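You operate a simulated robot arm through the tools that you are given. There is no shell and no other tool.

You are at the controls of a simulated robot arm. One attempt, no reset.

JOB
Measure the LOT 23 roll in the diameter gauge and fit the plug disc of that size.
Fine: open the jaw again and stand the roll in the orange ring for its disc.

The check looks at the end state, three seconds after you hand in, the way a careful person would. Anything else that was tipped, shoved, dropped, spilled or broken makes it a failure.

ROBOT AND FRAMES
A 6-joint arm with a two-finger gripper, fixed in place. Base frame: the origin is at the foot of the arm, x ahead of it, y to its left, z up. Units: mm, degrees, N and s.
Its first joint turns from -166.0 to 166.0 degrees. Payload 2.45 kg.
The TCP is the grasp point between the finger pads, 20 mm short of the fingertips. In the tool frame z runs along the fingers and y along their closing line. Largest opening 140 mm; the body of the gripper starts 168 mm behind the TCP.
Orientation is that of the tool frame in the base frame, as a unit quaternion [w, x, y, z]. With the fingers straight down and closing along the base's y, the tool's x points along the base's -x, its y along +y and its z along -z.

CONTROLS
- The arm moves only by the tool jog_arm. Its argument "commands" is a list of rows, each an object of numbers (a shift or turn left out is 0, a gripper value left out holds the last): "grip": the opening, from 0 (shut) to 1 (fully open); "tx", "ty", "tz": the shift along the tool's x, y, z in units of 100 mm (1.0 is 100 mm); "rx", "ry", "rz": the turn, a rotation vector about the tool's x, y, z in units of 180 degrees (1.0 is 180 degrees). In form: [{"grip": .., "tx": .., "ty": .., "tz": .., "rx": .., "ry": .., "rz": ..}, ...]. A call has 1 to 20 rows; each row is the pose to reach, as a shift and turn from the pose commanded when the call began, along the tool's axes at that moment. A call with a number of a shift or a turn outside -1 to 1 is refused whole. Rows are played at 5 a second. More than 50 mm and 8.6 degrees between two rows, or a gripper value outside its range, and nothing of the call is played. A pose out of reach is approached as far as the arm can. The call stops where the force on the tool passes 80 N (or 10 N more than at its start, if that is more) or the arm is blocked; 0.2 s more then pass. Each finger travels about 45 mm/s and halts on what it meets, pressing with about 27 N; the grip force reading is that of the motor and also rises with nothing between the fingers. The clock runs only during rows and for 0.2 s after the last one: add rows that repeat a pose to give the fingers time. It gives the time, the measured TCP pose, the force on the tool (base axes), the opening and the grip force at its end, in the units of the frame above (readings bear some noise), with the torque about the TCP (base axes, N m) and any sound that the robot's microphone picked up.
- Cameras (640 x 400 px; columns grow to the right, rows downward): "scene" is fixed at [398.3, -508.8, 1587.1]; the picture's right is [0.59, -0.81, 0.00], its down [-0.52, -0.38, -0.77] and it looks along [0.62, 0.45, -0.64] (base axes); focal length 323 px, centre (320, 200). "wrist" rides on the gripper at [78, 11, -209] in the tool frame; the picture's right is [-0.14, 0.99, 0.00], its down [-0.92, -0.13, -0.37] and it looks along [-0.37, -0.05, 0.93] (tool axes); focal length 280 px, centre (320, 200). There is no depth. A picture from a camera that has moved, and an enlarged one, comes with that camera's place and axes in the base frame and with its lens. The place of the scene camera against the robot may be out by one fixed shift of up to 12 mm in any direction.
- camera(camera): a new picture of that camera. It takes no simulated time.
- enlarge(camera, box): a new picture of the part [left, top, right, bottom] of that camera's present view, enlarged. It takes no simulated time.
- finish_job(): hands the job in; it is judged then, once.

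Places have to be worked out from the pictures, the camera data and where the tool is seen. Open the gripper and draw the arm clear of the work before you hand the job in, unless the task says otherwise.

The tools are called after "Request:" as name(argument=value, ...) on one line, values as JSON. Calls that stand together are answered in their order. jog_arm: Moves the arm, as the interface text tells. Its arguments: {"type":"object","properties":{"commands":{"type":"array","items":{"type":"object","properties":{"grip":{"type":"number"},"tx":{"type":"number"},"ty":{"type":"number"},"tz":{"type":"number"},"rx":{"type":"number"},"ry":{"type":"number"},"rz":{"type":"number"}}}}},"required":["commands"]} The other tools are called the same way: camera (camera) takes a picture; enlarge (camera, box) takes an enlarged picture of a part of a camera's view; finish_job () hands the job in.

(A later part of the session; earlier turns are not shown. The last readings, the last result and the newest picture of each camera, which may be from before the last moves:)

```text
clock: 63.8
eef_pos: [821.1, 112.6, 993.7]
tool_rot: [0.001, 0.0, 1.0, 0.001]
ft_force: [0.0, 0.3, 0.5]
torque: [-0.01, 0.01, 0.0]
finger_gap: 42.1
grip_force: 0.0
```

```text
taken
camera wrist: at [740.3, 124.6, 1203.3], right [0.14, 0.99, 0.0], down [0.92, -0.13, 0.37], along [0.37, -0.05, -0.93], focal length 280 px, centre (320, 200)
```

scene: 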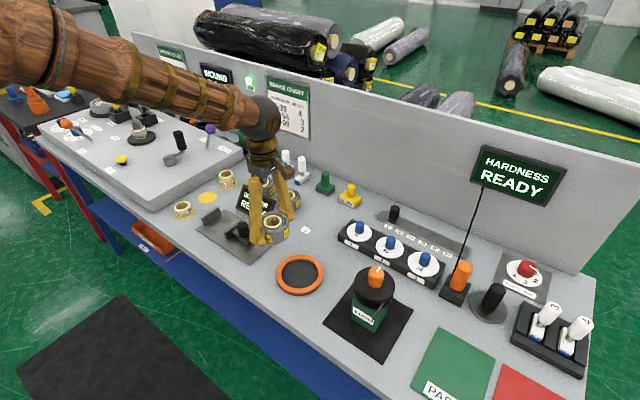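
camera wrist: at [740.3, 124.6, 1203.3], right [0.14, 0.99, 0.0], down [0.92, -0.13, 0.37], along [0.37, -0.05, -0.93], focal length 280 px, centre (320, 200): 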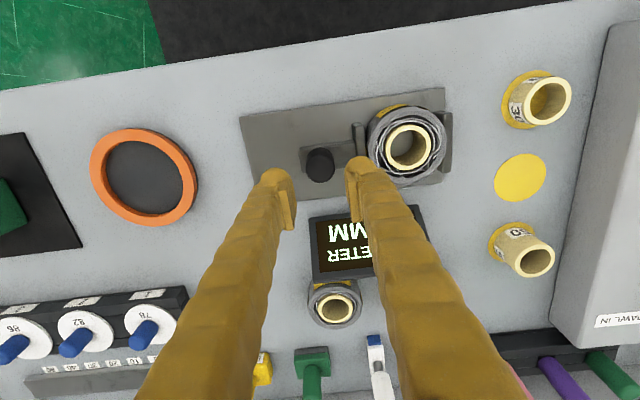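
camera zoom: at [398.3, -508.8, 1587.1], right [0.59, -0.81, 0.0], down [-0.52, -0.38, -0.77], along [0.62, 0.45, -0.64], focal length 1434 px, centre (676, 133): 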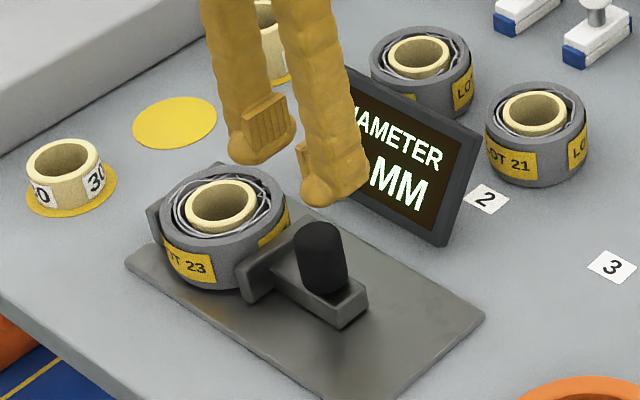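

The display's first digit is still hidden behind a finger. I'll shift the arm aside in -y at this height to read it.

Request:
jog_arm(commands=[{"ty": -0.3}, {"ty": -0.65}, {"ty": -0.95}, {"ty": -0.95}])

Request:
enlarge(camera="scene", box=[180, 170, 300, 260])

Request:
camera(camera="wrist")

```text
clock: 64.8
eef_pos: [819.5, 16.4, 995.4]
tool_rot: [0.0, 0.0, 1.0, 0.0]
ft_force: [-0.8, 0.4, -0.1]
torque: [-0.02, 0.01, 0.02]
finger_gap: 41.9
grip_force: 0.0
```

```text
4.44 times, centred on (240, 215) of scene
camera zoom: at [398.3, -508.8, 1587.1], right [0.59, -0.81, 0.0], down [-0.52, -0.38, -0.77], along [0.62, 0.45, -0.64], focal length 1434 px, centre (676, 133)
```

zoom: 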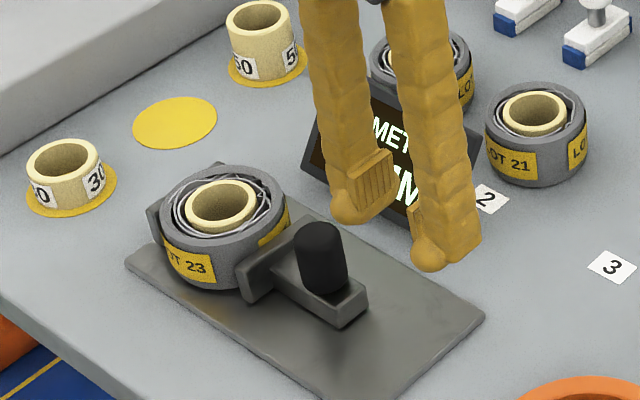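

```text
taken
camera wrist: at [739.7, 27.5, 1204.9], right [0.14, 0.99, 0.0], down [0.92, -0.13, 0.37], along [0.37, -0.05, -0.93], focal length 280 px, centre (320, 200)
```

wrist: 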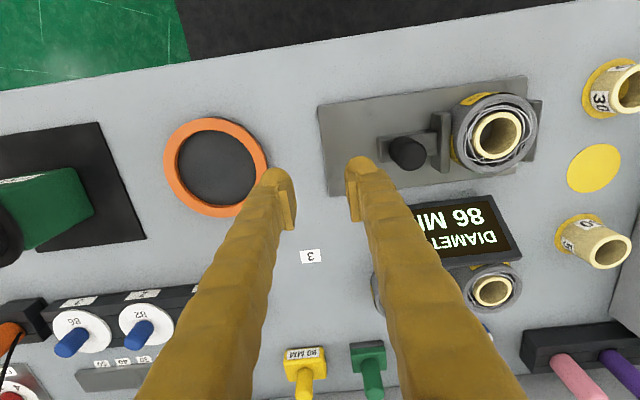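

The gauge reads 86 MM, so disc 3 (86) is the right one. Now I reopen the jaw: back over the knob along the same path, straight down around it, then pull -y.

Request:
jog_arm(commands=[{"ty": 0.3}, {"ty": 0.65}, {"ty": 0.95}, {"ty": 0.95}])

Request:
jog_arm(commands=[{"tz": 0.2}, {"tz": 0.4}, {"tz": 0.6}, {"tz": 0.6}])

Request:
enlarge(camera="wrist", box=[240, 110, 480, 260])

```text
clock: 65.8
eef_pos: [820.5, 113.3, 996.0]
tool_rot: [0.0, 0.001, 1.0, 0.0]
ft_force: [-0.8, -0.5, -0.1]
torque: [0.04, -0.05, -0.02]
finger_gap: 41.9
grip_force: 0.0
```

```text
clock: 66.8
eef_pos: [819.4, 113.2, 933.5]
tool_rot: [0.0, 0.001, 1.0, -0.001]
ft_force: [-0.5, -0.3, -0.2]
torque: [-0.01, 0.01, 0.02]
finger_gap: 42.1
grip_force: 0.0
```

```text
2.67 times, centred on (360, 185) of wrist
camera zoom: at [740.1, 125.0, 1143.8], right [0.14, 0.99, 0.0], down [0.92, -0.13, 0.37], along [0.37, -0.05, -0.93], focal length 748 px, centre (213, 240)
```

zoom: 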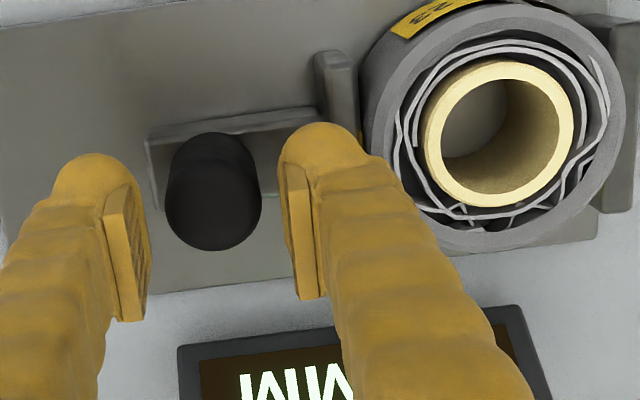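

The knob is centred between the fingers again. I'll descend the remaining 39 mm, then pull -y slowly.

Request:
jog_arm(commands=[{"tz": 0.12}, {"tz": 0.25}, {"tz": 0.37}, {"tz": 0.39}, {"tz": 0.39}])

Request:
jog_arm(commands=[{"ty": -0.02}, {"ty": -0.04}, {"ty": -0.06}, {"ty": -0.08}, {"ty": -0.1}, {"ty": -0.1}])

Request:
enlarge(camera="scene", box=[180, 170, 300, 260])

```text
clock: 68.0
eef_pos: [818.4, 113.1, 894.5]
tool_rot: [0.0, 0.001, 1.0, 0.0]
ft_force: [0.5, -0.4, 0.0]
torque: [0.0, -0.01, 0.01]
finger_gap: 41.9
grip_force: 0.1
```

```text
clock: 69.4
eef_pos: [819.6, 102.9, 894.5]
tool_rot: [0.001, 0.0, 1.0, 0.0]
ft_force: [0.2, 1.1, -0.3]
torque: [0.01, 0.01, 0.01]
finger_gap: 42.1
grip_force: 0.2
```

```text
4.44 times, centred on (240, 215) of scene
camera zoom: at [398.3, -508.8, 1587.1], right [0.59, -0.81, 0.0], down [-0.52, -0.38, -0.77], along [0.62, 0.45, -0.64], focal length 1434 px, centre (676, 133)
```

zoom: 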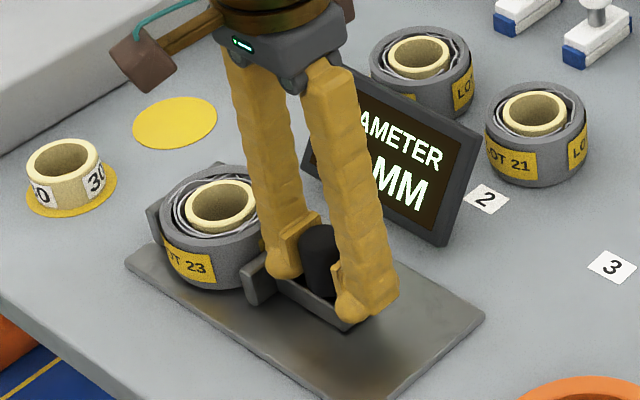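

The knob follows with about 1 N. I'll pull another 9 mm to bring the jaw back to about where it stood at first.

Request:
jog_arm(commands=[{"ty": -0.02}, {"ty": -0.04}, {"ty": -0.06}, {"ty": -0.08}, {"ty": -0.08}])

Request:
enlarge(camera="scene", box=[180, 170, 300, 260])

Request:
enlarge(camera="wrist", box=[240, 110, 520, 285])

```text
clock: 70.6
eef_pos: [818.7, 94.3, 895.5]
tool_rot: [0.0, 0.0, 1.0, 0.0]
ft_force: [0.5, 1.5, -0.7]
torque: [0.01, 0.01, -0.03]
finger_gap: 42.6
grip_force: 0.4
```

```text
4.44 times, centred on (240, 215) of scene
camera zoom: at [398.3, -508.8, 1587.1], right [0.59, -0.81, 0.0], down [-0.52, -0.38, -0.77], along [0.62, 0.45, -0.64], focal length 1434 px, centre (676, 133)
```

zoom: 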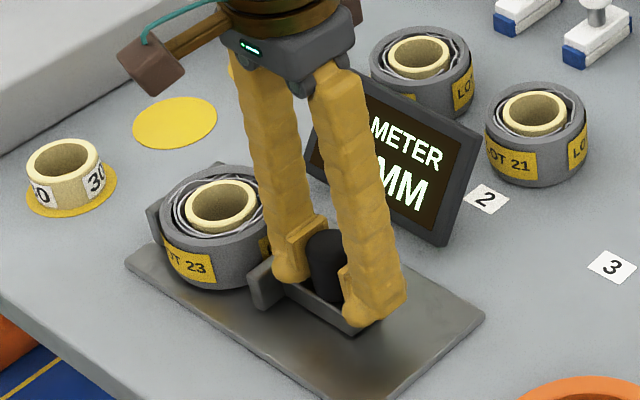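

```text
2.29 times, centred on (380, 198) of wrist
camera zoom: at [739.5, 107.2, 1104.7], right [0.14, 0.99, 0.0], down [0.92, -0.13, 0.37], along [0.37, -0.05, -0.93], focal length 641 px, centre (183, 206)
```

zoom: 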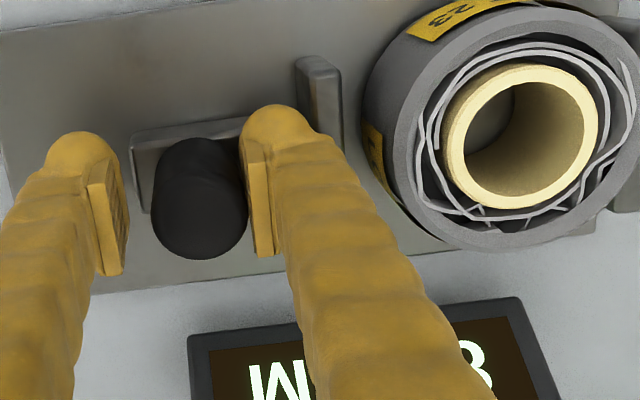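

The jaw is open again with clearance to the roll. I'll pull 3 mm more for margin, then ease the finger off and rise straight up.

Request:
jog_arm(commands=[{"ty": -0.015}, {"ty": -0.03}, {"ty": -0.03}, {"ty": -0.01}, {"ty": 0.02}, {"ty": 0.02}])

Request:
jog_arm(commands=[{"tz": -0.15}, {"tz": -0.35}, {"tz": -0.6}, {"tz": -0.8}, {"tz": -0.95}, {"tz": -0.95}])

Request:
camera(camera="wrist")

Request:
enlarge(camera="scene", box=[180, 170, 300, 260])

```text
clock: 72.0
eef_pos: [817.3, 94.9, 893.9]
tool_rot: [0.0, 0.0, 1.0, 0.0]
ft_force: [0.4, 0.5, -0.2]
torque: [0.02, -0.02, 0.0]
finger_gap: 42.0
grip_force: 0.1
```

```text
clock: 73.4
eef_pos: [819.1, 97.7, 987.3]
tool_rot: [-0.001, 0.0, 1.0, 0.0]
ft_force: [-0.6, -0.1, -1.3]
torque: [-0.01, 0.02, -0.03]
finger_gap: 42.2
grip_force: 0.0
```

```text
taken
camera wrist: at [739.6, 109.9, 1197.4], right [0.14, 0.99, 0.0], down [0.92, -0.13, 0.37], along [0.37, -0.05, -0.93], focal length 280 px, centre (320, 200)
```

wrist: 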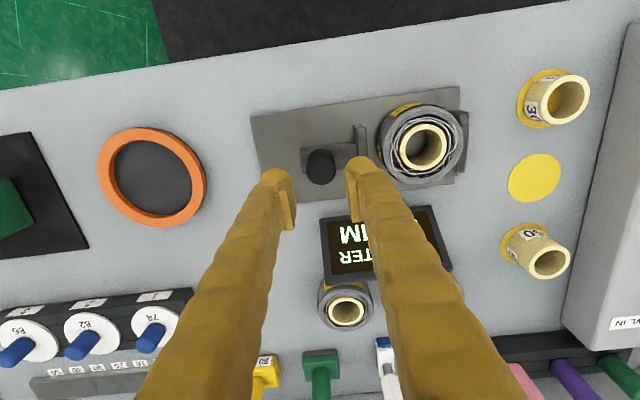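

```text
4.44 times, centred on (240, 215) of scene
camera zoom: at [398.3, -508.8, 1587.1], right [0.59, -0.81, 0.0], down [-0.52, -0.38, -0.77], along [0.62, 0.45, -0.64], focal length 1434 px, centre (676, 133)
```

zoom: 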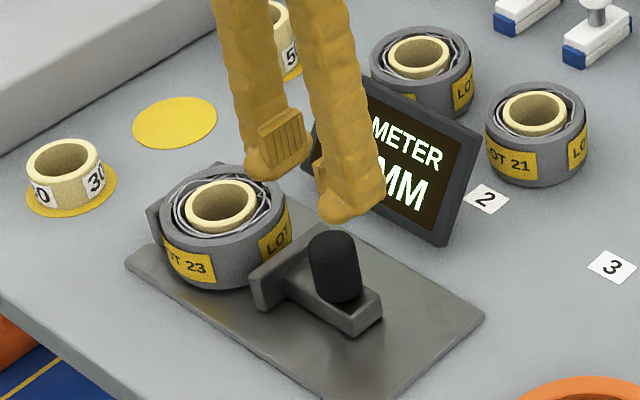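

The jaw is open and the roll stands by itself near the fixed jaw. I'll rotate the gripper 90° back (fingers along x), open it to 119 mm and move over the roll.

Request:
jog_arm(commands=[{"rz": -0.042}, {"rz": -0.084}, {"rz": -0.126}, {"rz": -0.168}, {"rz": -0.21}, {"rz": -0.252}, {"rz": -0.294}, {"rz": -0.336}, {"rz": -0.378}, {"rz": -0.42}, {"rz": -0.462}, {"rz": -0.5}, {"rz": -0.5}])

Request:
jog_arm(commands=[{"tx": -0.2, "grip": 0.6}, {"tx": -0.5, "grip": 0.8}, {"tx": -0.8, "grip": 0.83}, {"tx": -1.0, "grip": 0.83}, {"tx": -1.0, "grip": 0.83}, {"tx": -1.0, "grip": 0.83}])

Request:
camera(camera="wrist")

Request:
enlarge(camera="wrist", box=[240, 120, 400, 240])

```text
clock: 76.2
eef_pos: [819.2, 96.7, 990.2]
tool_rot: [0.0, 0.708, -0.706, 0.0]
ft_force: [-0.4, 0.1, 0.1]
torque: [0.01, 0.0, 0.02]
finger_gap: 41.7
grip_force: 0.0
```

```text
clock: 77.6
eef_pos: [818.2, 196.6, 990.9]
tool_rot: [0.0, -0.707, 0.708, 0.0]
ft_force: [-0.5, 0.5, 0.1]
torque: [-0.01, -0.03, -0.01]
finger_gap: 116.0
grip_force: 0.0
```

```text
taken
camera wrist: at [806.1, 119.3, 1199.5], right [-0.99, 0.14, 0.0], down [0.13, 0.92, 0.37], along [0.05, 0.37, -0.93], focal length 280 px, centre (320, 200)
```

wrist: 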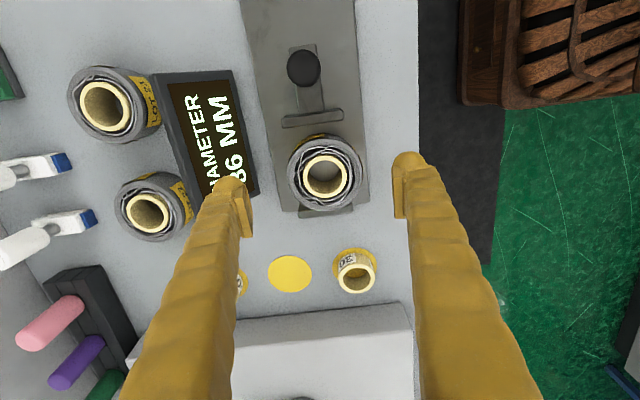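

```text
3.33 times, centred on (320, 180) of wrist
camera zoom: at [806.1, 119.3, 1199.5], right [-0.99, 0.14, 0.0], down [0.13, 0.92, 0.37], along [0.05, 0.37, -0.93], focal length 935 px, centre (320, 267)
```

zoom: 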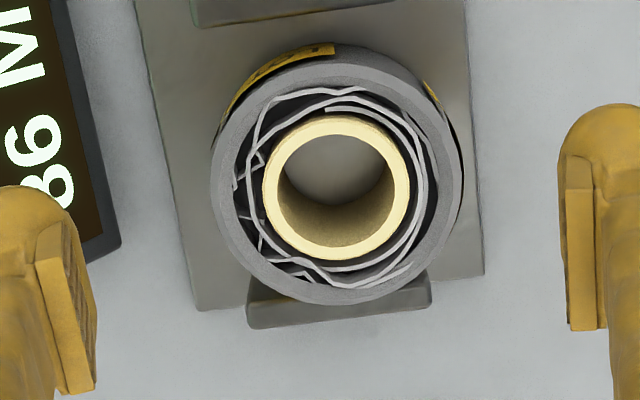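

The roll is centred at about (816, 213). I'll align the TCP on it and descend with a 112 mm opening, aiming for a grip slightly higher than before so the tips will clear the ring wall later.

Request:
jog_arm(commands=[{"tx": -0.08, "ty": 0.02, "grip": 0.8}, {"tx": -0.162, "ty": 0.032, "grip": 0.8}, {"tx": -0.162, "ty": 0.032, "tz": 0.2}, {"tx": -0.162, "ty": 0.032, "tz": 0.4}, {"tx": -0.162, "ty": 0.032, "tz": 0.6}, {"tx": -0.162, "ty": 0.032, "tz": 0.75}, {"tx": -0.162, "ty": 0.032, "tz": 0.75}])

Request:
camera(camera="wrist")

Request:
enlarge(camera="scene", box=[180, 170, 300, 260])

```text
clock: 79.2
eef_pos: [816.0, 212.8, 915.1]
tool_rot: [-0.001, -0.707, 0.707, -0.001]
ft_force: [0.7, -0.6, 0.4]
torque: [-0.01, 0.0, 0.02]
finger_gap: 112.0
grip_force: 0.1
```

```text
taken
camera wrist: at [803.1, 136.2, 1123.7], right [-0.99, 0.14, 0.0], down [0.13, 0.92, 0.37], along [0.05, 0.37, -0.93], focal length 280 px, centre (320, 200)
```

wrist: 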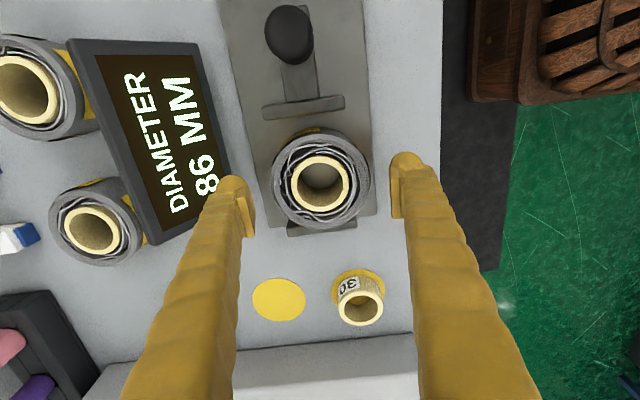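

```text
4.44 times, centred on (240, 215) of scene
camera zoom: at [398.3, -508.8, 1587.1], right [0.59, -0.81, 0.0], down [-0.52, -0.38, -0.77], along [0.62, 0.45, -0.64], focal length 1434 px, centre (676, 133)
```

zoom: 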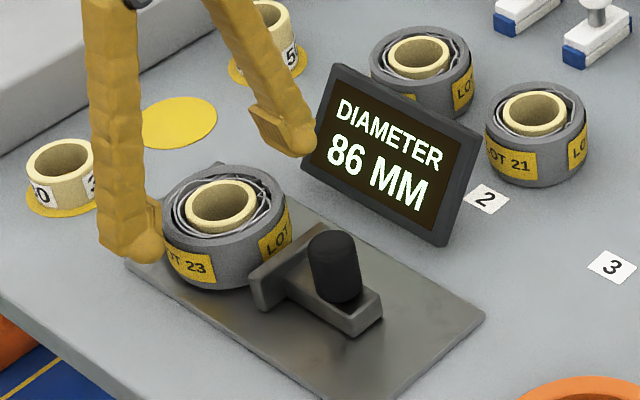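

The display now reads 86 MM plainly. The roll is well centred; I'll descend 35 mm and close on it.

Request:
jog_arm(commands=[{"tz": 0.12}, {"tz": 0.24}, {"tz": 0.35}, {"tz": 0.35}])

Request:
jog_arm(commands=[{"grip": 0.6}, {"grip": 0.4}, {"grip": 0.2}, {"grip": 0.0}, {"grip": 0.0}, {"grip": 0.0}, {"grip": 0.0}])

Request:
camera(camera="wrist")

Request:
enlarge(camera="scene", box=[180, 170, 300, 260])

```text
clock: 80.2
eef_pos: [815.5, 213.0, 879.8]
tool_rot: [0.0, -0.707, 0.707, 0.001]
ft_force: [-0.1, 0.4, -0.6]
torque: [0.0, -0.01, 0.03]
finger_gap: 111.8
grip_force: 0.0
```

```text
clock: 81.8
eef_pos: [815.6, 215.5, 879.3]
tool_rot: [-0.001, 0.707, -0.707, 0.0]
ft_force: [-2.6, -0.5, 2.3]
torque: [0.0, -0.1, -0.01]
finger_gap: 91.1
grip_force: 26.9
```

```text
taken
camera wrist: at [803.9, 136.2, 1089.1], right [-0.99, 0.14, 0.0], down [0.13, 0.92, 0.37], along [0.05, 0.37, -0.93], focal length 280 px, centre (320, 200)
```

wrist: 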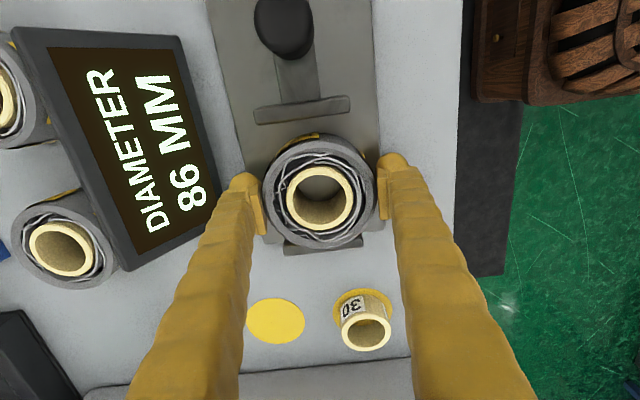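

```text
4.44 times, centred on (240, 215) of scene
camera zoom: at [398.3, -508.8, 1587.1], right [0.59, -0.81, 0.0], down [-0.52, -0.38, -0.77], along [0.62, 0.45, -0.64], focal length 1434 px, centre (676, 133)
```

zoom: 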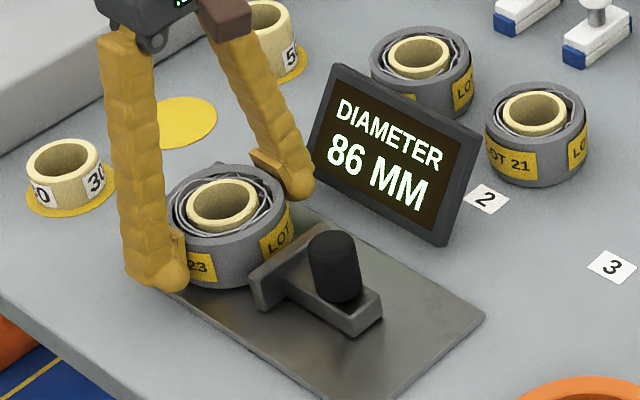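

The gap is 91.1 mm with 27 N. I'll lift just 4 mm slowly and check whether the roll comes along.

Request:
jog_arm(commands=[{"tz": -0.005}, {"tz": -0.01}, {"tz": -0.015}, {"tz": -0.02}, {"tz": -0.03}, {"tz": -0.04}, {"tz": -0.04}])

Request:
camera(camera="wrist")

Request:
enlarge(camera="scene", box=[180, 170, 300, 260])

```text
clock: 83.4
eef_pos: [815.7, 214.1, 882.3]
tool_rot: [0.0, -0.707, 0.707, 0.0]
ft_force: [-0.7, 0.6, -3.1]
torque: [-0.01, 0.0, 0.0]
finger_gap: 91.1
grip_force: 26.7
```

```text
taken
camera wrist: at [804.1, 136.2, 1093.1], right [-0.99, 0.14, 0.0], down [0.13, 0.92, 0.37], along [0.05, 0.37, -0.93], focal length 280 px, centre (320, 200)
```

wrist: 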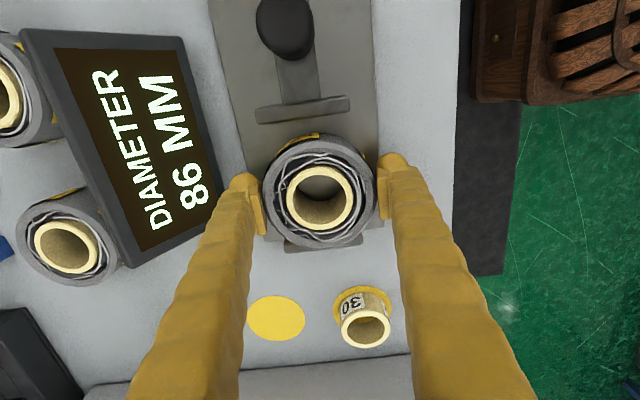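

```text
4.44 times, centred on (240, 215) of scene
camera zoom: at [398.3, -508.8, 1587.1], right [0.59, -0.81, 0.0], down [-0.52, -0.38, -0.77], along [0.62, 0.45, -0.64], focal length 1434 px, centre (676, 133)
```

zoom: 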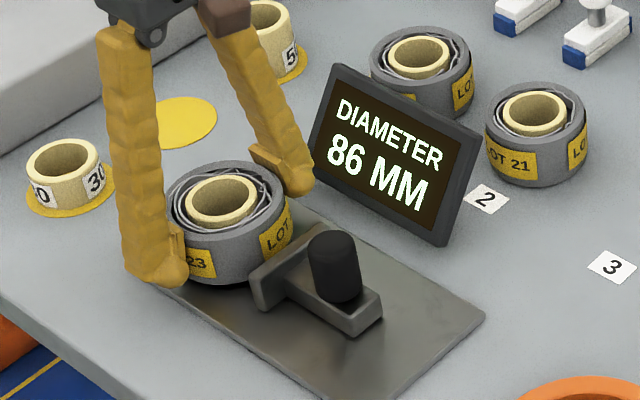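

The roll is hanging in the grip (-3.1 N, gap unchanged). I'll raise it gently by another 75 mm, clear of the jaws and the knob.

Request:
jog_arm(commands=[{"tz": -0.03}, {"tz": -0.07}, {"tz": -0.12}, {"tz": -0.18}, {"tz": -0.25}, {"tz": -0.33}, {"tz": -0.42}, {"tz": -0.5}, {"tz": -0.58}, {"tz": -0.66}, {"tz": -0.72}, {"tz": -0.75}, {"tz": -0.75}])

Request:
camera(camera="scene")

```text
clock: 86.2
eef_pos: [815.1, 213.0, 958.2]
tool_rot: [-0.001, -0.707, 0.707, 0.0]
ft_force: [-0.9, 0.3, -2.5]
torque: [-0.02, -0.03, 0.03]
finger_gap: 91.1
grip_force: 27.1
```

```text
taken
```

scene: 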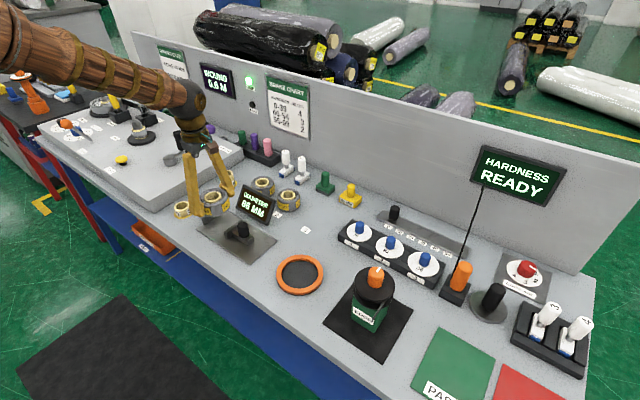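

Held securely. I'll carry the roll in -y toward the ring in several gentle calls, a little higher over the knob.

Request:
jog_arm(commands=[{"tz": -0.1}, {"tz": -0.15, "tx": 0.1}, {"tz": -0.15, "tx": 0.25}, {"tz": -0.15, "tx": 0.42}, {"tz": -0.15, "tx": 0.6}, {"tz": -0.15, "tx": 0.78}, {"tz": -0.15, "tx": 0.92}, {"tz": -0.15, "tx": 1.0}, {"tz": -0.15, "tx": 1.0}])

Request:
jog_arm(commands=[{"tx": 0.1}, {"tx": 0.25}, {"tx": 0.42}, {"tx": 0.6}, {"tx": 0.78}, {"tx": 0.92}, {"tx": 1.0}, {"tx": 1.0}])

Request:
jog_arm(commands=[{"tx": 0.1}, {"tx": 0.25}, {"tx": 0.42}, {"tx": 0.6}, {"tx": 0.78}, {"tx": 0.92}, {"tx": 1.0}, {"tx": 1.0}])

Request:
camera(camera="wrist")

Request:
camera(camera="scene")

```text
clock: 88.2
eef_pos: [815.9, 113.3, 972.7]
tool_rot: [-0.001, -0.707, 0.707, 0.0]
ft_force: [0.4, 0.6, -2.6]
torque: [0.0, 0.0, 0.01]
finger_gap: 91.1
grip_force: 26.8
```

```text
clock: 90.0
eef_pos: [815.0, 12.4, 973.2]
tool_rot: [-0.001, 0.707, -0.707, 0.0]
ft_force: [-0.5, -0.1, -3.1]
torque: [0.01, 0.02, 0.02]
finger_gap: 90.6
grip_force: 26.7
```

```text
clock: 91.8
eef_pos: [816.2, -86.5, 974.0]
tool_rot: [0.0, 0.708, -0.707, 0.0]
ft_force: [-1.0, 0.0, -2.6]
torque: [-0.04, 0.02, 0.02]
finger_gap: 90.9
grip_force: 27.1
```

```text
taken
camera wrist: at [804.8, -163.4, 1183.4], right [-0.99, 0.14, 0.0], down [0.13, 0.92, 0.37], along [0.05, 0.37, -0.93], focal length 280 px, centre (320, 200)
```

wrist: 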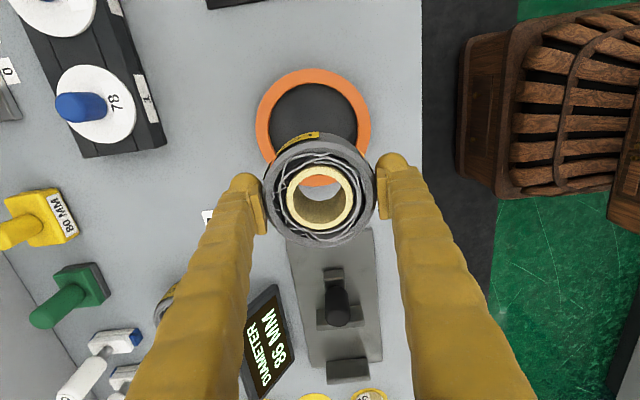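

```text
taken
```

scene: 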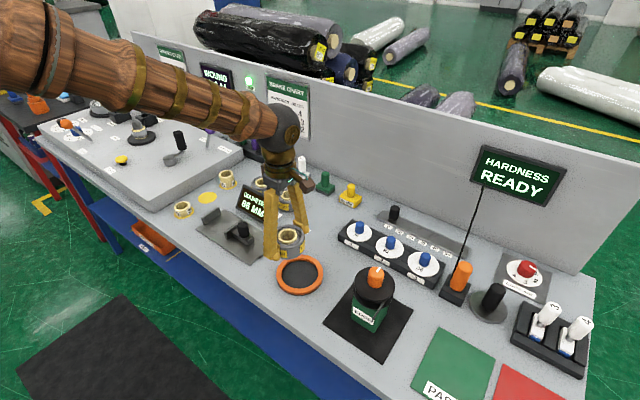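

The roll is safely over toward the ring. I'll enlarge this view to fix the ring's centre more precisely.

Request:
enlarge(camera="wrist", box=[240, 50, 400, 170])

Request:
enlarge(camera="scene", box=[260, 200, 350, 300])

```text
3.33 times, centred on (320, 110) of wrist
camera zoom: at [804.8, -163.4, 1183.4], right [-0.99, 0.14, 0.0], down [0.13, 0.92, 0.37], along [0.05, 0.37, -0.93], focal length 935 px, centre (320, 500)
```

zoom: 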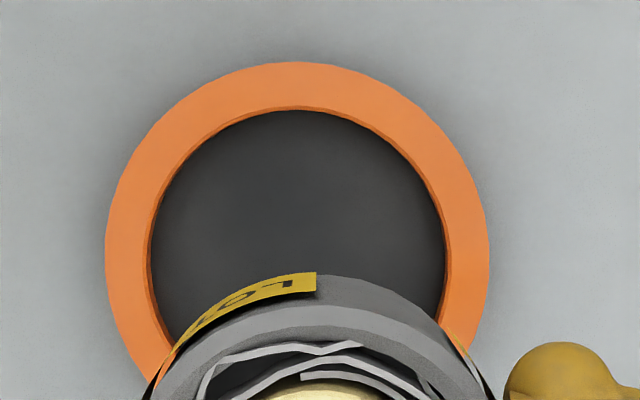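

```text
4.00 times, centred on (305, 250) of scene
camera zoom: at [398.3, -508.8, 1587.1], right [0.59, -0.81, 0.0], down [-0.52, -0.38, -0.77], along [0.62, 0.45, -0.64], focal length 1290 px, centre (380, 0)
```

zoom: 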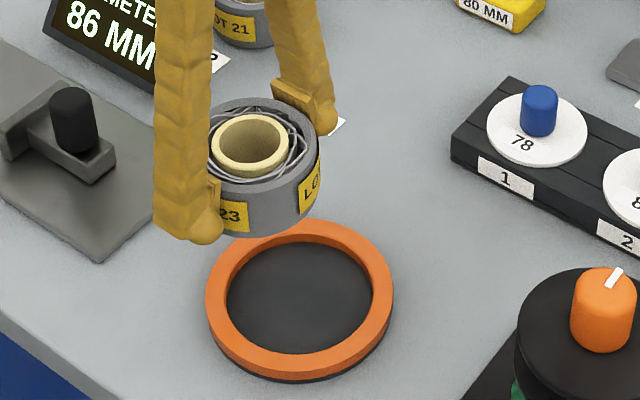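

The ring's centre is at about (819, -119.5). I'll move the roll over it and lower to about 20 mm above the ring first.

Request:
jog_arm(commands=[{"tx": 0.1, "ty": -0.01}, {"tx": 0.22, "ty": -0.027}, {"tx": 0.324, "ty": -0.027}, {"tx": 0.324, "ty": -0.027, "tz": 0.15}, {"tx": 0.324, "ty": -0.027, "tz": 0.35}, {"tx": 0.324, "ty": -0.027, "tz": 0.55}, {"tx": 0.324, "ty": -0.027, "tz": 0.68}, {"tx": 0.324, "ty": -0.027, "tz": 0.68}])

Request:
camera(camera="wrist")

Request:
enlarge(camera="scene", box=[250, 210, 350, 300])

```text
clock: 93.6
eef_pos: [817.5, -119.7, 906.4]
tool_rot: [0.001, 0.707, -0.707, 0.0]
ft_force: [-0.3, -0.2, -3.0]
torque: [0.01, -0.01, 0.01]
finger_gap: 90.7
grip_force: 26.8
```

```text
taken
camera wrist: at [805.2, -197.1, 1115.4], right [-0.99, 0.14, 0.0], down [0.13, 0.92, 0.37], along [0.05, 0.37, -0.93], focal length 280 px, centre (320, 200)
```

wrist: 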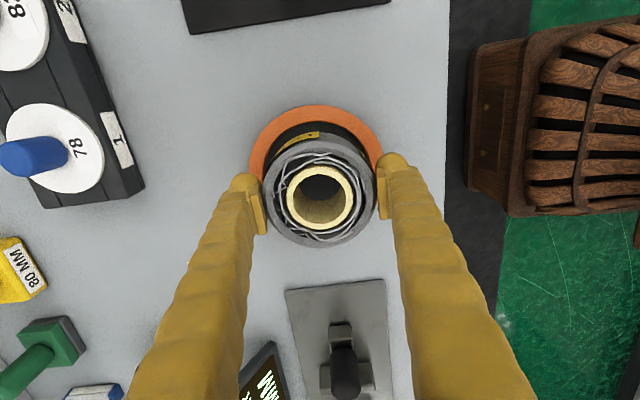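

```text
4.44 times, centred on (300, 255) of scene
camera zoom: at [398.3, -508.8, 1587.1], right [0.59, -0.81, 0.0], down [-0.52, -0.38, -0.77], along [0.62, 0.45, -0.64], focal length 1434 px, centre (409, -44)
```

zoom: 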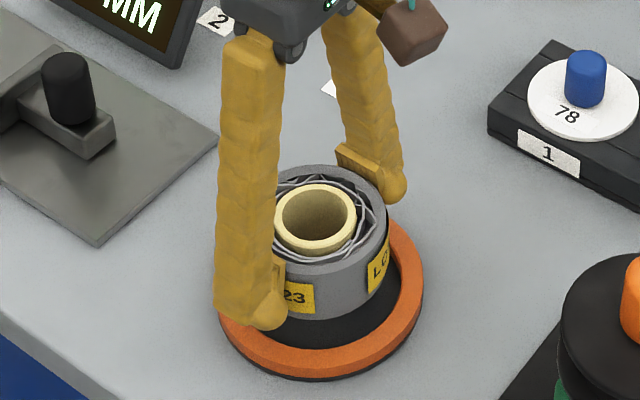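

The roll is centred over the ring. I'll lower to TCP z≈884 and check again.

Request:
jog_arm(commands=[{"tz": 0.05}, {"tz": 0.1}, {"tz": 0.15}, {"tz": 0.2}, {"tz": 0.22}, {"tz": 0.22}])

Request:
enlarge(camera="scene", box=[250, 210, 350, 300])

Request:
enlarge(camera="wrist", box=[240, 80, 400, 200])

```text
clock: 95.0
eef_pos: [817.9, -119.0, 883.4]
tool_rot: [0.0, 0.707, -0.707, 0.0]
ft_force: [0.4, -0.1, -2.5]
torque: [-0.01, 0.02, -0.01]
finger_gap: 90.8
grip_force: 26.8
```

```text
4.44 times, centred on (300, 255) of scene
camera zoom: at [398.3, -508.8, 1587.1], right [0.59, -0.81, 0.0], down [-0.52, -0.38, -0.77], along [0.62, 0.45, -0.64], focal length 1434 px, centre (409, -44)
```

zoom: 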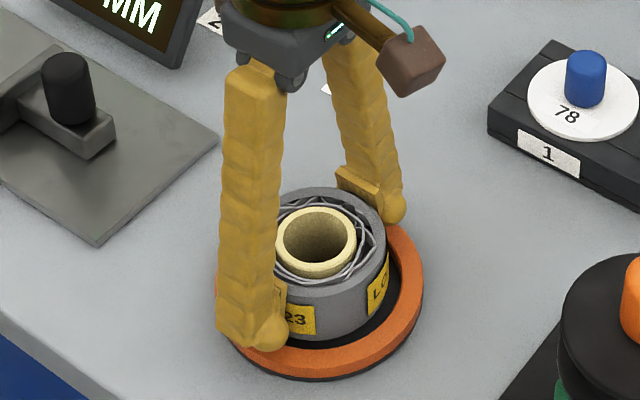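

```text
3.33 times, centred on (320, 140) of wrist
camera zoom: at [805.5, -196.1, 1093.3], right [-0.99, 0.14, 0.0], down [0.13, 0.92, 0.37], along [0.05, 0.37, -0.93], focal length 935 px, centre (320, 400)
```

zoom: 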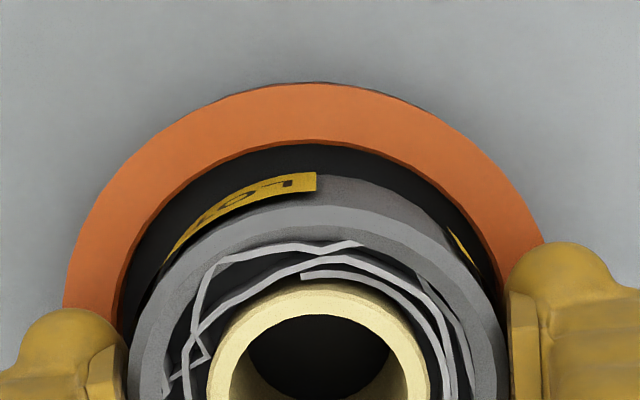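

The roll sits concentrically above the ring's floor. I lower in small steps, watching for the weight to come off.

Request:
jog_arm(commands=[{"tz": 0.01}, {"tz": 0.02}, {"tz": 0.03}, {"tz": 0.04}, {"tz": 0.04}])

```text
clock: 96.2
eef_pos: [817.5, -118.8, 881.3]
tool_rot: [-0.001, -0.707, 0.707, 0.0]
ft_force: [0.2, 0.4, -2.0]
torque: [0.01, -0.02, 0.0]
finger_gap: 90.6
grip_force: 26.7
```

No contact yet; I go down 2 mm more.

Request:
jog_arm(commands=[{"tz": 0.01}, {"tz": 0.02}, {"tz": 0.02}])

Request:
enlarge(camera="scene", box=[265, 235, 335, 300])

```text
clock: 97.0
eef_pos: [817.1, -118.3, 878.5]
tool_rot: [0.001, -0.707, 0.707, -0.001]
ft_force: [-4.1, -5.9, 10.5]
torque: [0.36, 0.12, 0.16]
finger_gap: 90.9
grip_force: 27.2
```

```text
6.15 times, centred on (300, 268) of scene
camera zoom: at [398.3, -508.8, 1587.1], right [0.59, -0.81, 0.0], down [-0.52, -0.38, -0.77], along [0.62, 0.45, -0.64], focal length 1985 px, centre (443, -215)
```

zoom: 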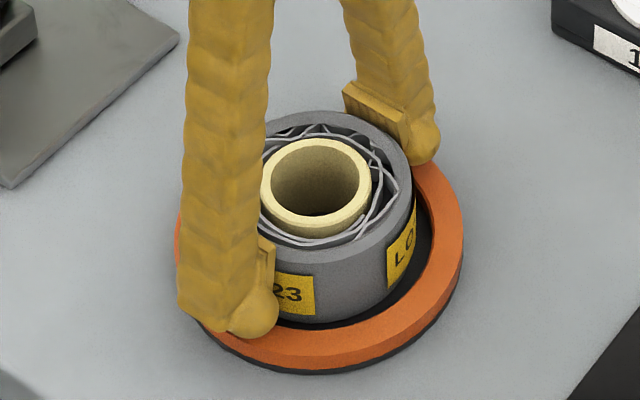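

About 10 N upward now: the roll has touched down. I'll check from the wrist that it's inside the ring and not caught on its edge.

Request:
camera(camera="wrist")

Request:
enlarge(camera="wrist", box=[240, 80, 400, 260])

```text
taken
camera wrist: at [806.3, -195.8, 1088.3], right [-0.99, 0.14, 0.0], down [0.13, 0.92, 0.37], along [0.05, 0.36, -0.93], focal length 280 px, centre (320, 200)
```

wrist: 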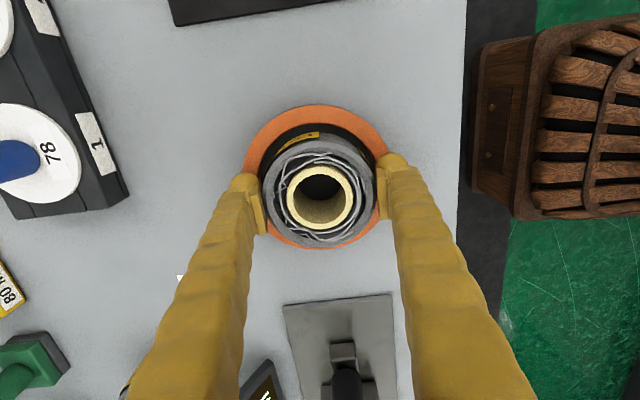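

```text
2.22 times, centred on (320, 170) of wrist
camera zoom: at [806.3, -195.8, 1088.3], right [-0.99, 0.14, 0.0], down [0.13, 0.92, 0.37], along [0.05, 0.36, -0.93], focal length 623 px, centre (320, 267)
```

zoom: 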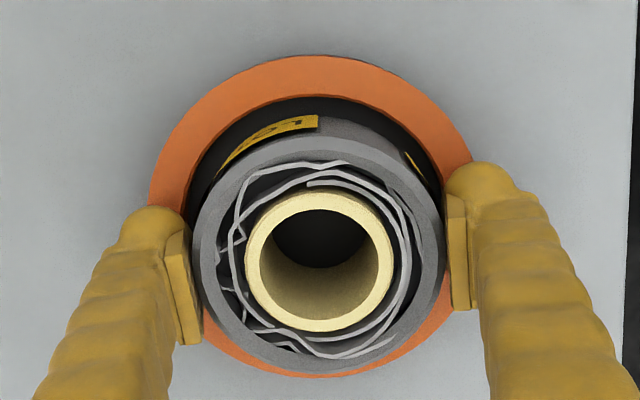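

The roll and ring outlines are concentric (both near (819..821, -119.5)), so it's standing on the ring's floor. I release it by opening moderately.

Request:
jog_arm(commands=[{"grip": 0.68}, {"grip": 0.74}, {"grip": 0.8}, {"grip": 0.8}, {"grip": 0.8}])

Request:
camera(camera="wrist")

Request:
enlarge(camera="scene", box=[250, 210, 350, 300])

```text
clock: 98.2
eef_pos: [819.1, -118.5, 876.6]
tool_rot: [-0.001, -0.707, 0.707, 0.0]
ft_force: [-1.7, 0.2, 0.7]
torque: [0.02, -0.02, 0.02]
finger_gap: 112.2
grip_force: 0.0
```

```text
taken
camera wrist: at [806.4, -195.6, 1087.7], right [-0.99, 0.14, 0.0], down [0.13, 0.92, 0.37], along [0.05, 0.37, -0.93], focal length 280 px, centre (320, 200)
```

wrist: 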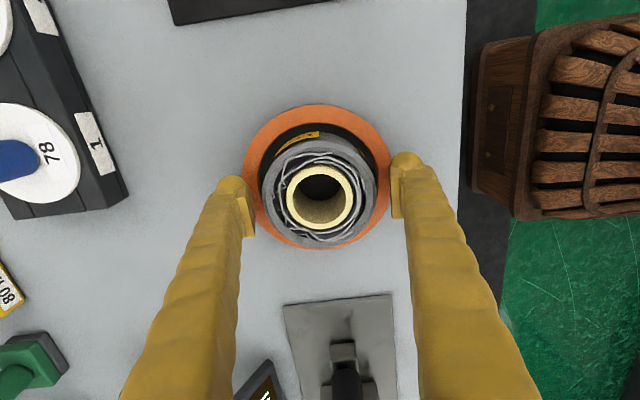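

```text
4.44 times, centred on (300, 255) of scene
camera zoom: at [398.3, -508.8, 1587.1], right [0.59, -0.81, 0.0], down [-0.52, -0.38, -0.77], along [0.62, 0.45, -0.64], focal length 1434 px, centre (409, -44)
```

zoom: 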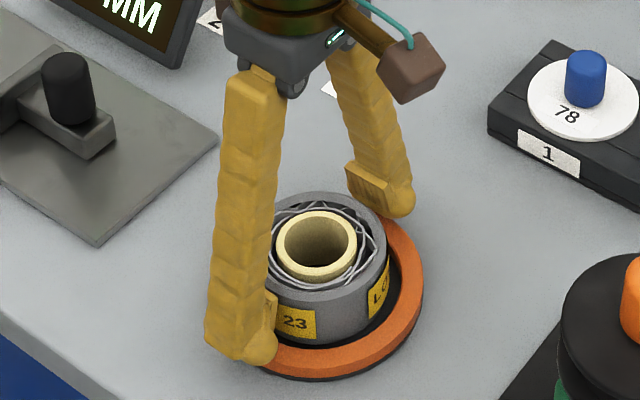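

The roll stands in the ring, released. I'll rise straight up 110 mm clear of it and then look over toward the disc rack, where disc 86 lies near (1040, -390).

Request:
jog_arm(commands=[{"tz": -0.1}, {"tz": -0.3}, {"tz": -0.55}, {"tz": -0.8}, {"tz": -1.0}, {"tz": -1.0}])

Request:
jog_arm(commands=[{"tz": -0.3}, {"tz": -0.6}, {"tz": -0.8}, {"tz": -0.8}])

Request:
camera(camera="wrist")

Request:
camera(camera="scene")

Request:
enlarge(camera="scene", box=[380, 130, 580, 330])

```text
clock: 99.6
eef_pos: [817.9, -120.8, 974.8]
tool_rot: [0.0, 0.708, -0.706, 0.0]
ft_force: [-0.1, 0.4, 0.3]
torque: [0.03, 0.02, -0.02]
finger_gap: 112.2
grip_force: 0.0
```

```text
clock: 100.6
eef_pos: [820.2, -118.0, 1058.8]
tool_rot: [0.0, -0.706, 0.708, -0.001]
ft_force: [0.5, 0.4, 0.5]
torque: [0.0, 0.0, -0.03]
finger_gap: 111.9
grip_force: 0.0
```

```text
taken
camera wrist: at [807.8, -195.7, 1267.4], right [-0.99, 0.14, 0.0], down [0.13, 0.92, 0.37], along [0.05, 0.37, -0.93], focal length 280 px, centre (320, 200)
```

wrist: 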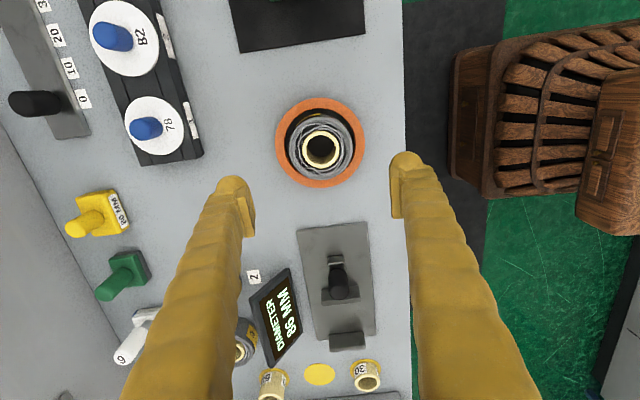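

```text
taken
```

scene: 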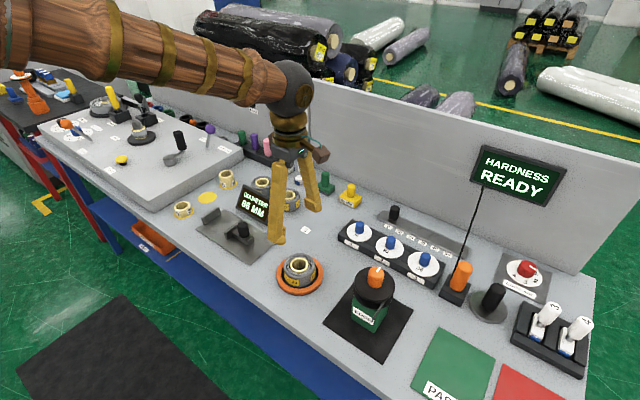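

```text
2.00 times, centred on (480, 230) of scene
camera zoom: at [398.3, -508.8, 1587.1], right [0.59, -0.81, 0.0], down [-0.52, -0.38, -0.77], along [0.62, 0.45, -0.64], focal length 645 px, centre (0, 140)
```

zoom: 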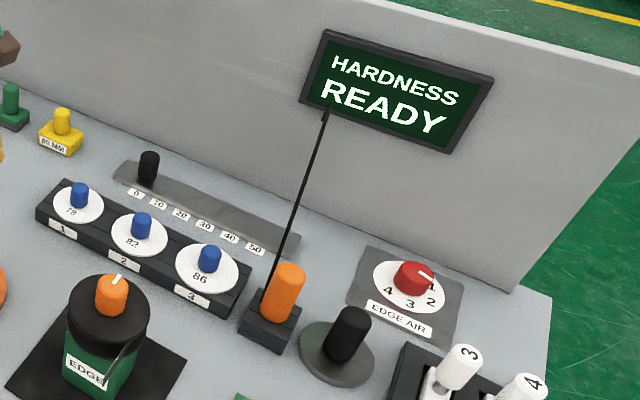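

Disc 86 is near (1040, -390), close to the HARDNESS display stand (pole near (1041, -480)). To reach it with clearance I'll turn the fingers back to close along y, then tilt the tool 18° so that it leans back toward the robot.

Request:
jog_arm(commands=[{"rz": 0.042}, {"rz": 0.084}, {"rz": 0.126}, {"rz": 0.168}, {"rz": 0.21}, {"rz": 0.252}, {"rz": 0.294}, {"rz": 0.336}, {"rz": 0.378}, {"rz": 0.42}, {"rz": 0.462}, {"rz": 0.5}, {"rz": 0.5}])

Request:
jog_arm(commands=[{"ry": -0.03, "grip": 0.6}, {"ry": -0.06, "grip": 0.5}, {"ry": -0.1, "grip": 0.45}, {"ry": -0.1, "grip": 0.45}, {"ry": -0.1, "grip": 0.45}])

Request:
camera(camera="wrist")

```text
clock: 103.4
eef_pos: [818.2, -120.8, 1057.7]
tool_rot: [0.0, 0.0, 1.0, 0.0]
ft_force: [-0.3, 0.7, 0.1]
torque: [0.02, -0.02, -0.03]
finger_gap: 112.1
grip_force: 0.1
```

```text
clock: 104.6
eef_pos: [818.7, -120.4, 1057.5]
tool_rot: [0.157, -0.001, 0.988, -0.001]
ft_force: [-0.1, 0.6, 0.2]
torque: [0.03, 0.04, -0.01]
finger_gap: 63.1
grip_force: 0.1
```

```text
taken
camera wrist: at [678.9, -108.2, 1232.8], right [0.13, 0.99, 0.04], down [0.76, -0.13, 0.64], along [0.64, -0.05, -0.77], focal length 280 px, centre (320, 200)
```

wrist: 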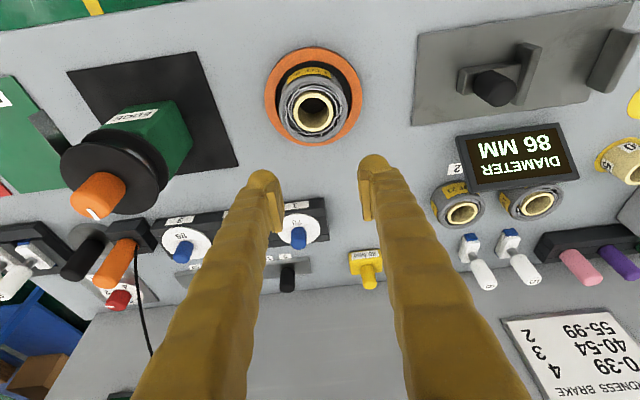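

Tilt done. I'll enlarge the rack region to locate disc 86 and the stand's pole from this view.

Request:
enlarge(camera="wrist", box=[60, 180, 300, 330])

Request:
enlarge(camera="scene", box=[340, 210, 460, 300])

```text
2.67 times, centred on (180, 255) of wrist
camera zoom: at [678.9, -108.2, 1232.8], right [0.13, 0.99, 0.04], down [0.76, -0.13, 0.64], along [0.64, -0.05, -0.77], focal length 748 px, centre (693, 53)
```

zoom: 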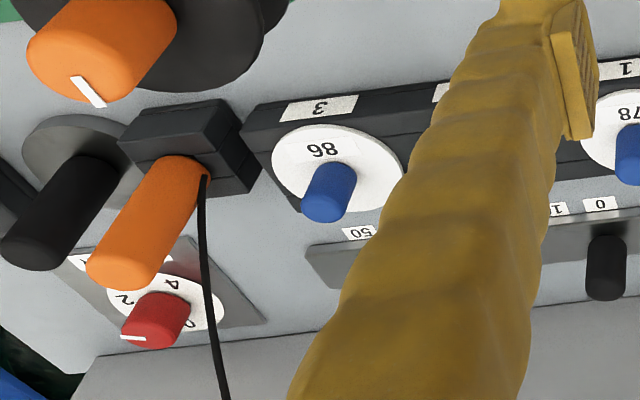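

```text
4.44 times, centred on (400, 255) of scene
camera zoom: at [398.3, -508.8, 1587.1], right [0.59, -0.81, 0.0], down [-0.52, -0.38, -0.77], along [0.62, 0.45, -0.64], focal length 1434 px, centre (-36, -44)
```

zoom: 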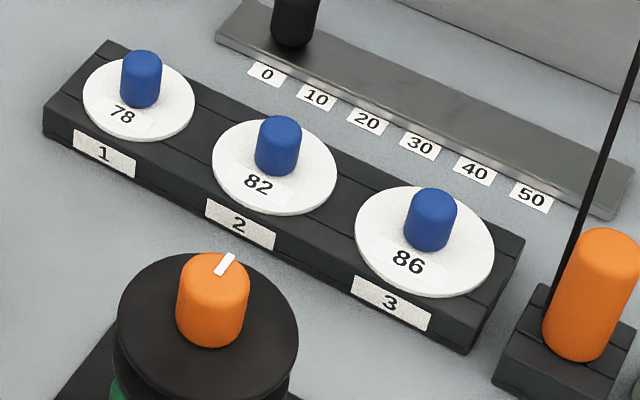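

Disc 86 comes out at (1040, -390) with its knob top at z≈903. I'll move forward in x first at this height, then across in y.

Request:
jog_arm(commands=[{"tx": -0.3, "tz": 0.0975}, {"tx": -0.65, "tz": 0.211}, {"tx": -0.951, "tz": 0.309}, {"tx": -0.951, "tz": 0.309}])

Request:
jog_arm(commands=[{"tx": -0.3, "tz": 0.0975, "ty": -0.25}, {"tx": -0.65, "tz": 0.211, "ty": -0.55}, {"tx": -0.951, "tz": 0.309, "ty": -0.8}, {"tx": -0.951, "tz": 0.309, "ty": -1.0}, {"tx": -0.951, "tz": 0.309, "ty": -1.0}])

Request:
camera(camera="wrist")

Request:
camera(camera="scene")

```text
clock: 105.6
eef_pos: [918.3, -119.0, 1056.8]
tool_rot: [0.156, 0.0, 0.988, 0.0]
ft_force: [-0.1, 0.8, 0.1]
torque: [0.0, -0.05, -0.02]
finger_gap: 63.0
grip_force: 0.1
```

```text
clock: 106.8
eef_pos: [1019.4, -215.7, 1058.8]
tool_rot: [0.156, 0.0, 0.988, 0.0]
ft_force: [0.6, 0.4, 0.9]
torque: [0.01, -0.02, -0.01]
finger_gap: 63.0
grip_force: 0.1
```

```text
taken
camera wrist: at [879.2, -204.9, 1233.5], right [0.13, 0.99, 0.04], down [0.76, -0.13, 0.64], along [0.63, -0.05, -0.77], focal length 280 px, centre (320, 200)
```

wrist: 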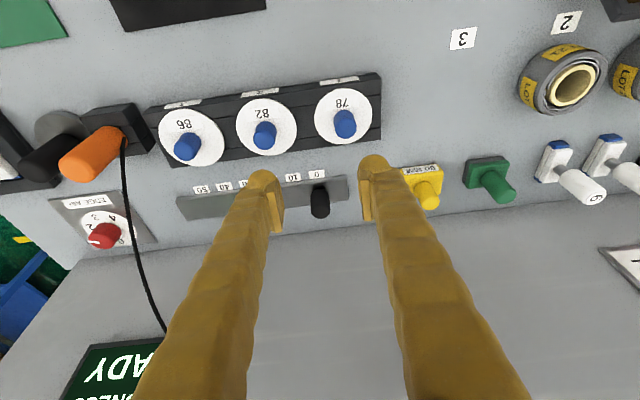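

```text
taken
```

scene: 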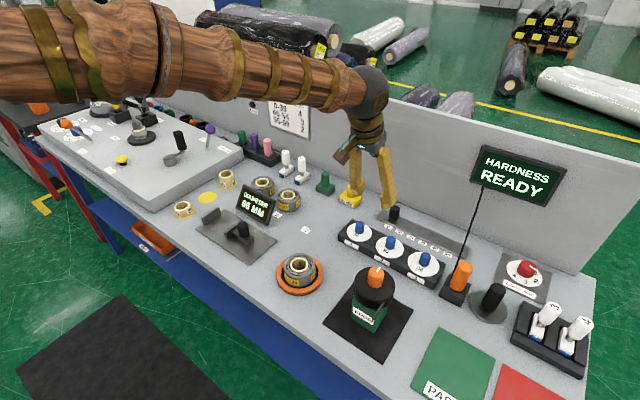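

The HARDNESS display actually hangs at the backboard (x≈1190) with a loose cable to its probe, so there's clearance. I'll enlarge the rack in this view to refine disc 86's knob position.

Request:
enlarge(camera="wrist", box=[90, 80, 250, 200])

```text
3.33 times, centred on (170, 140) of wrist
camera zoom: at [879.2, -204.9, 1233.5], right [0.13, 0.99, 0.04], down [0.76, -0.13, 0.64], along [0.63, -0.05, -0.77], focal length 935 px, centre (820, 400)
```

zoom: 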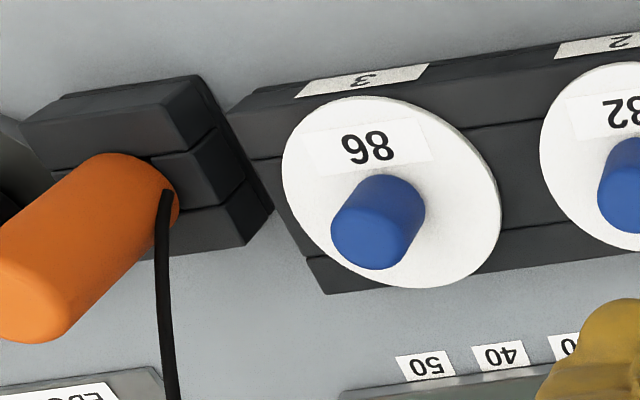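

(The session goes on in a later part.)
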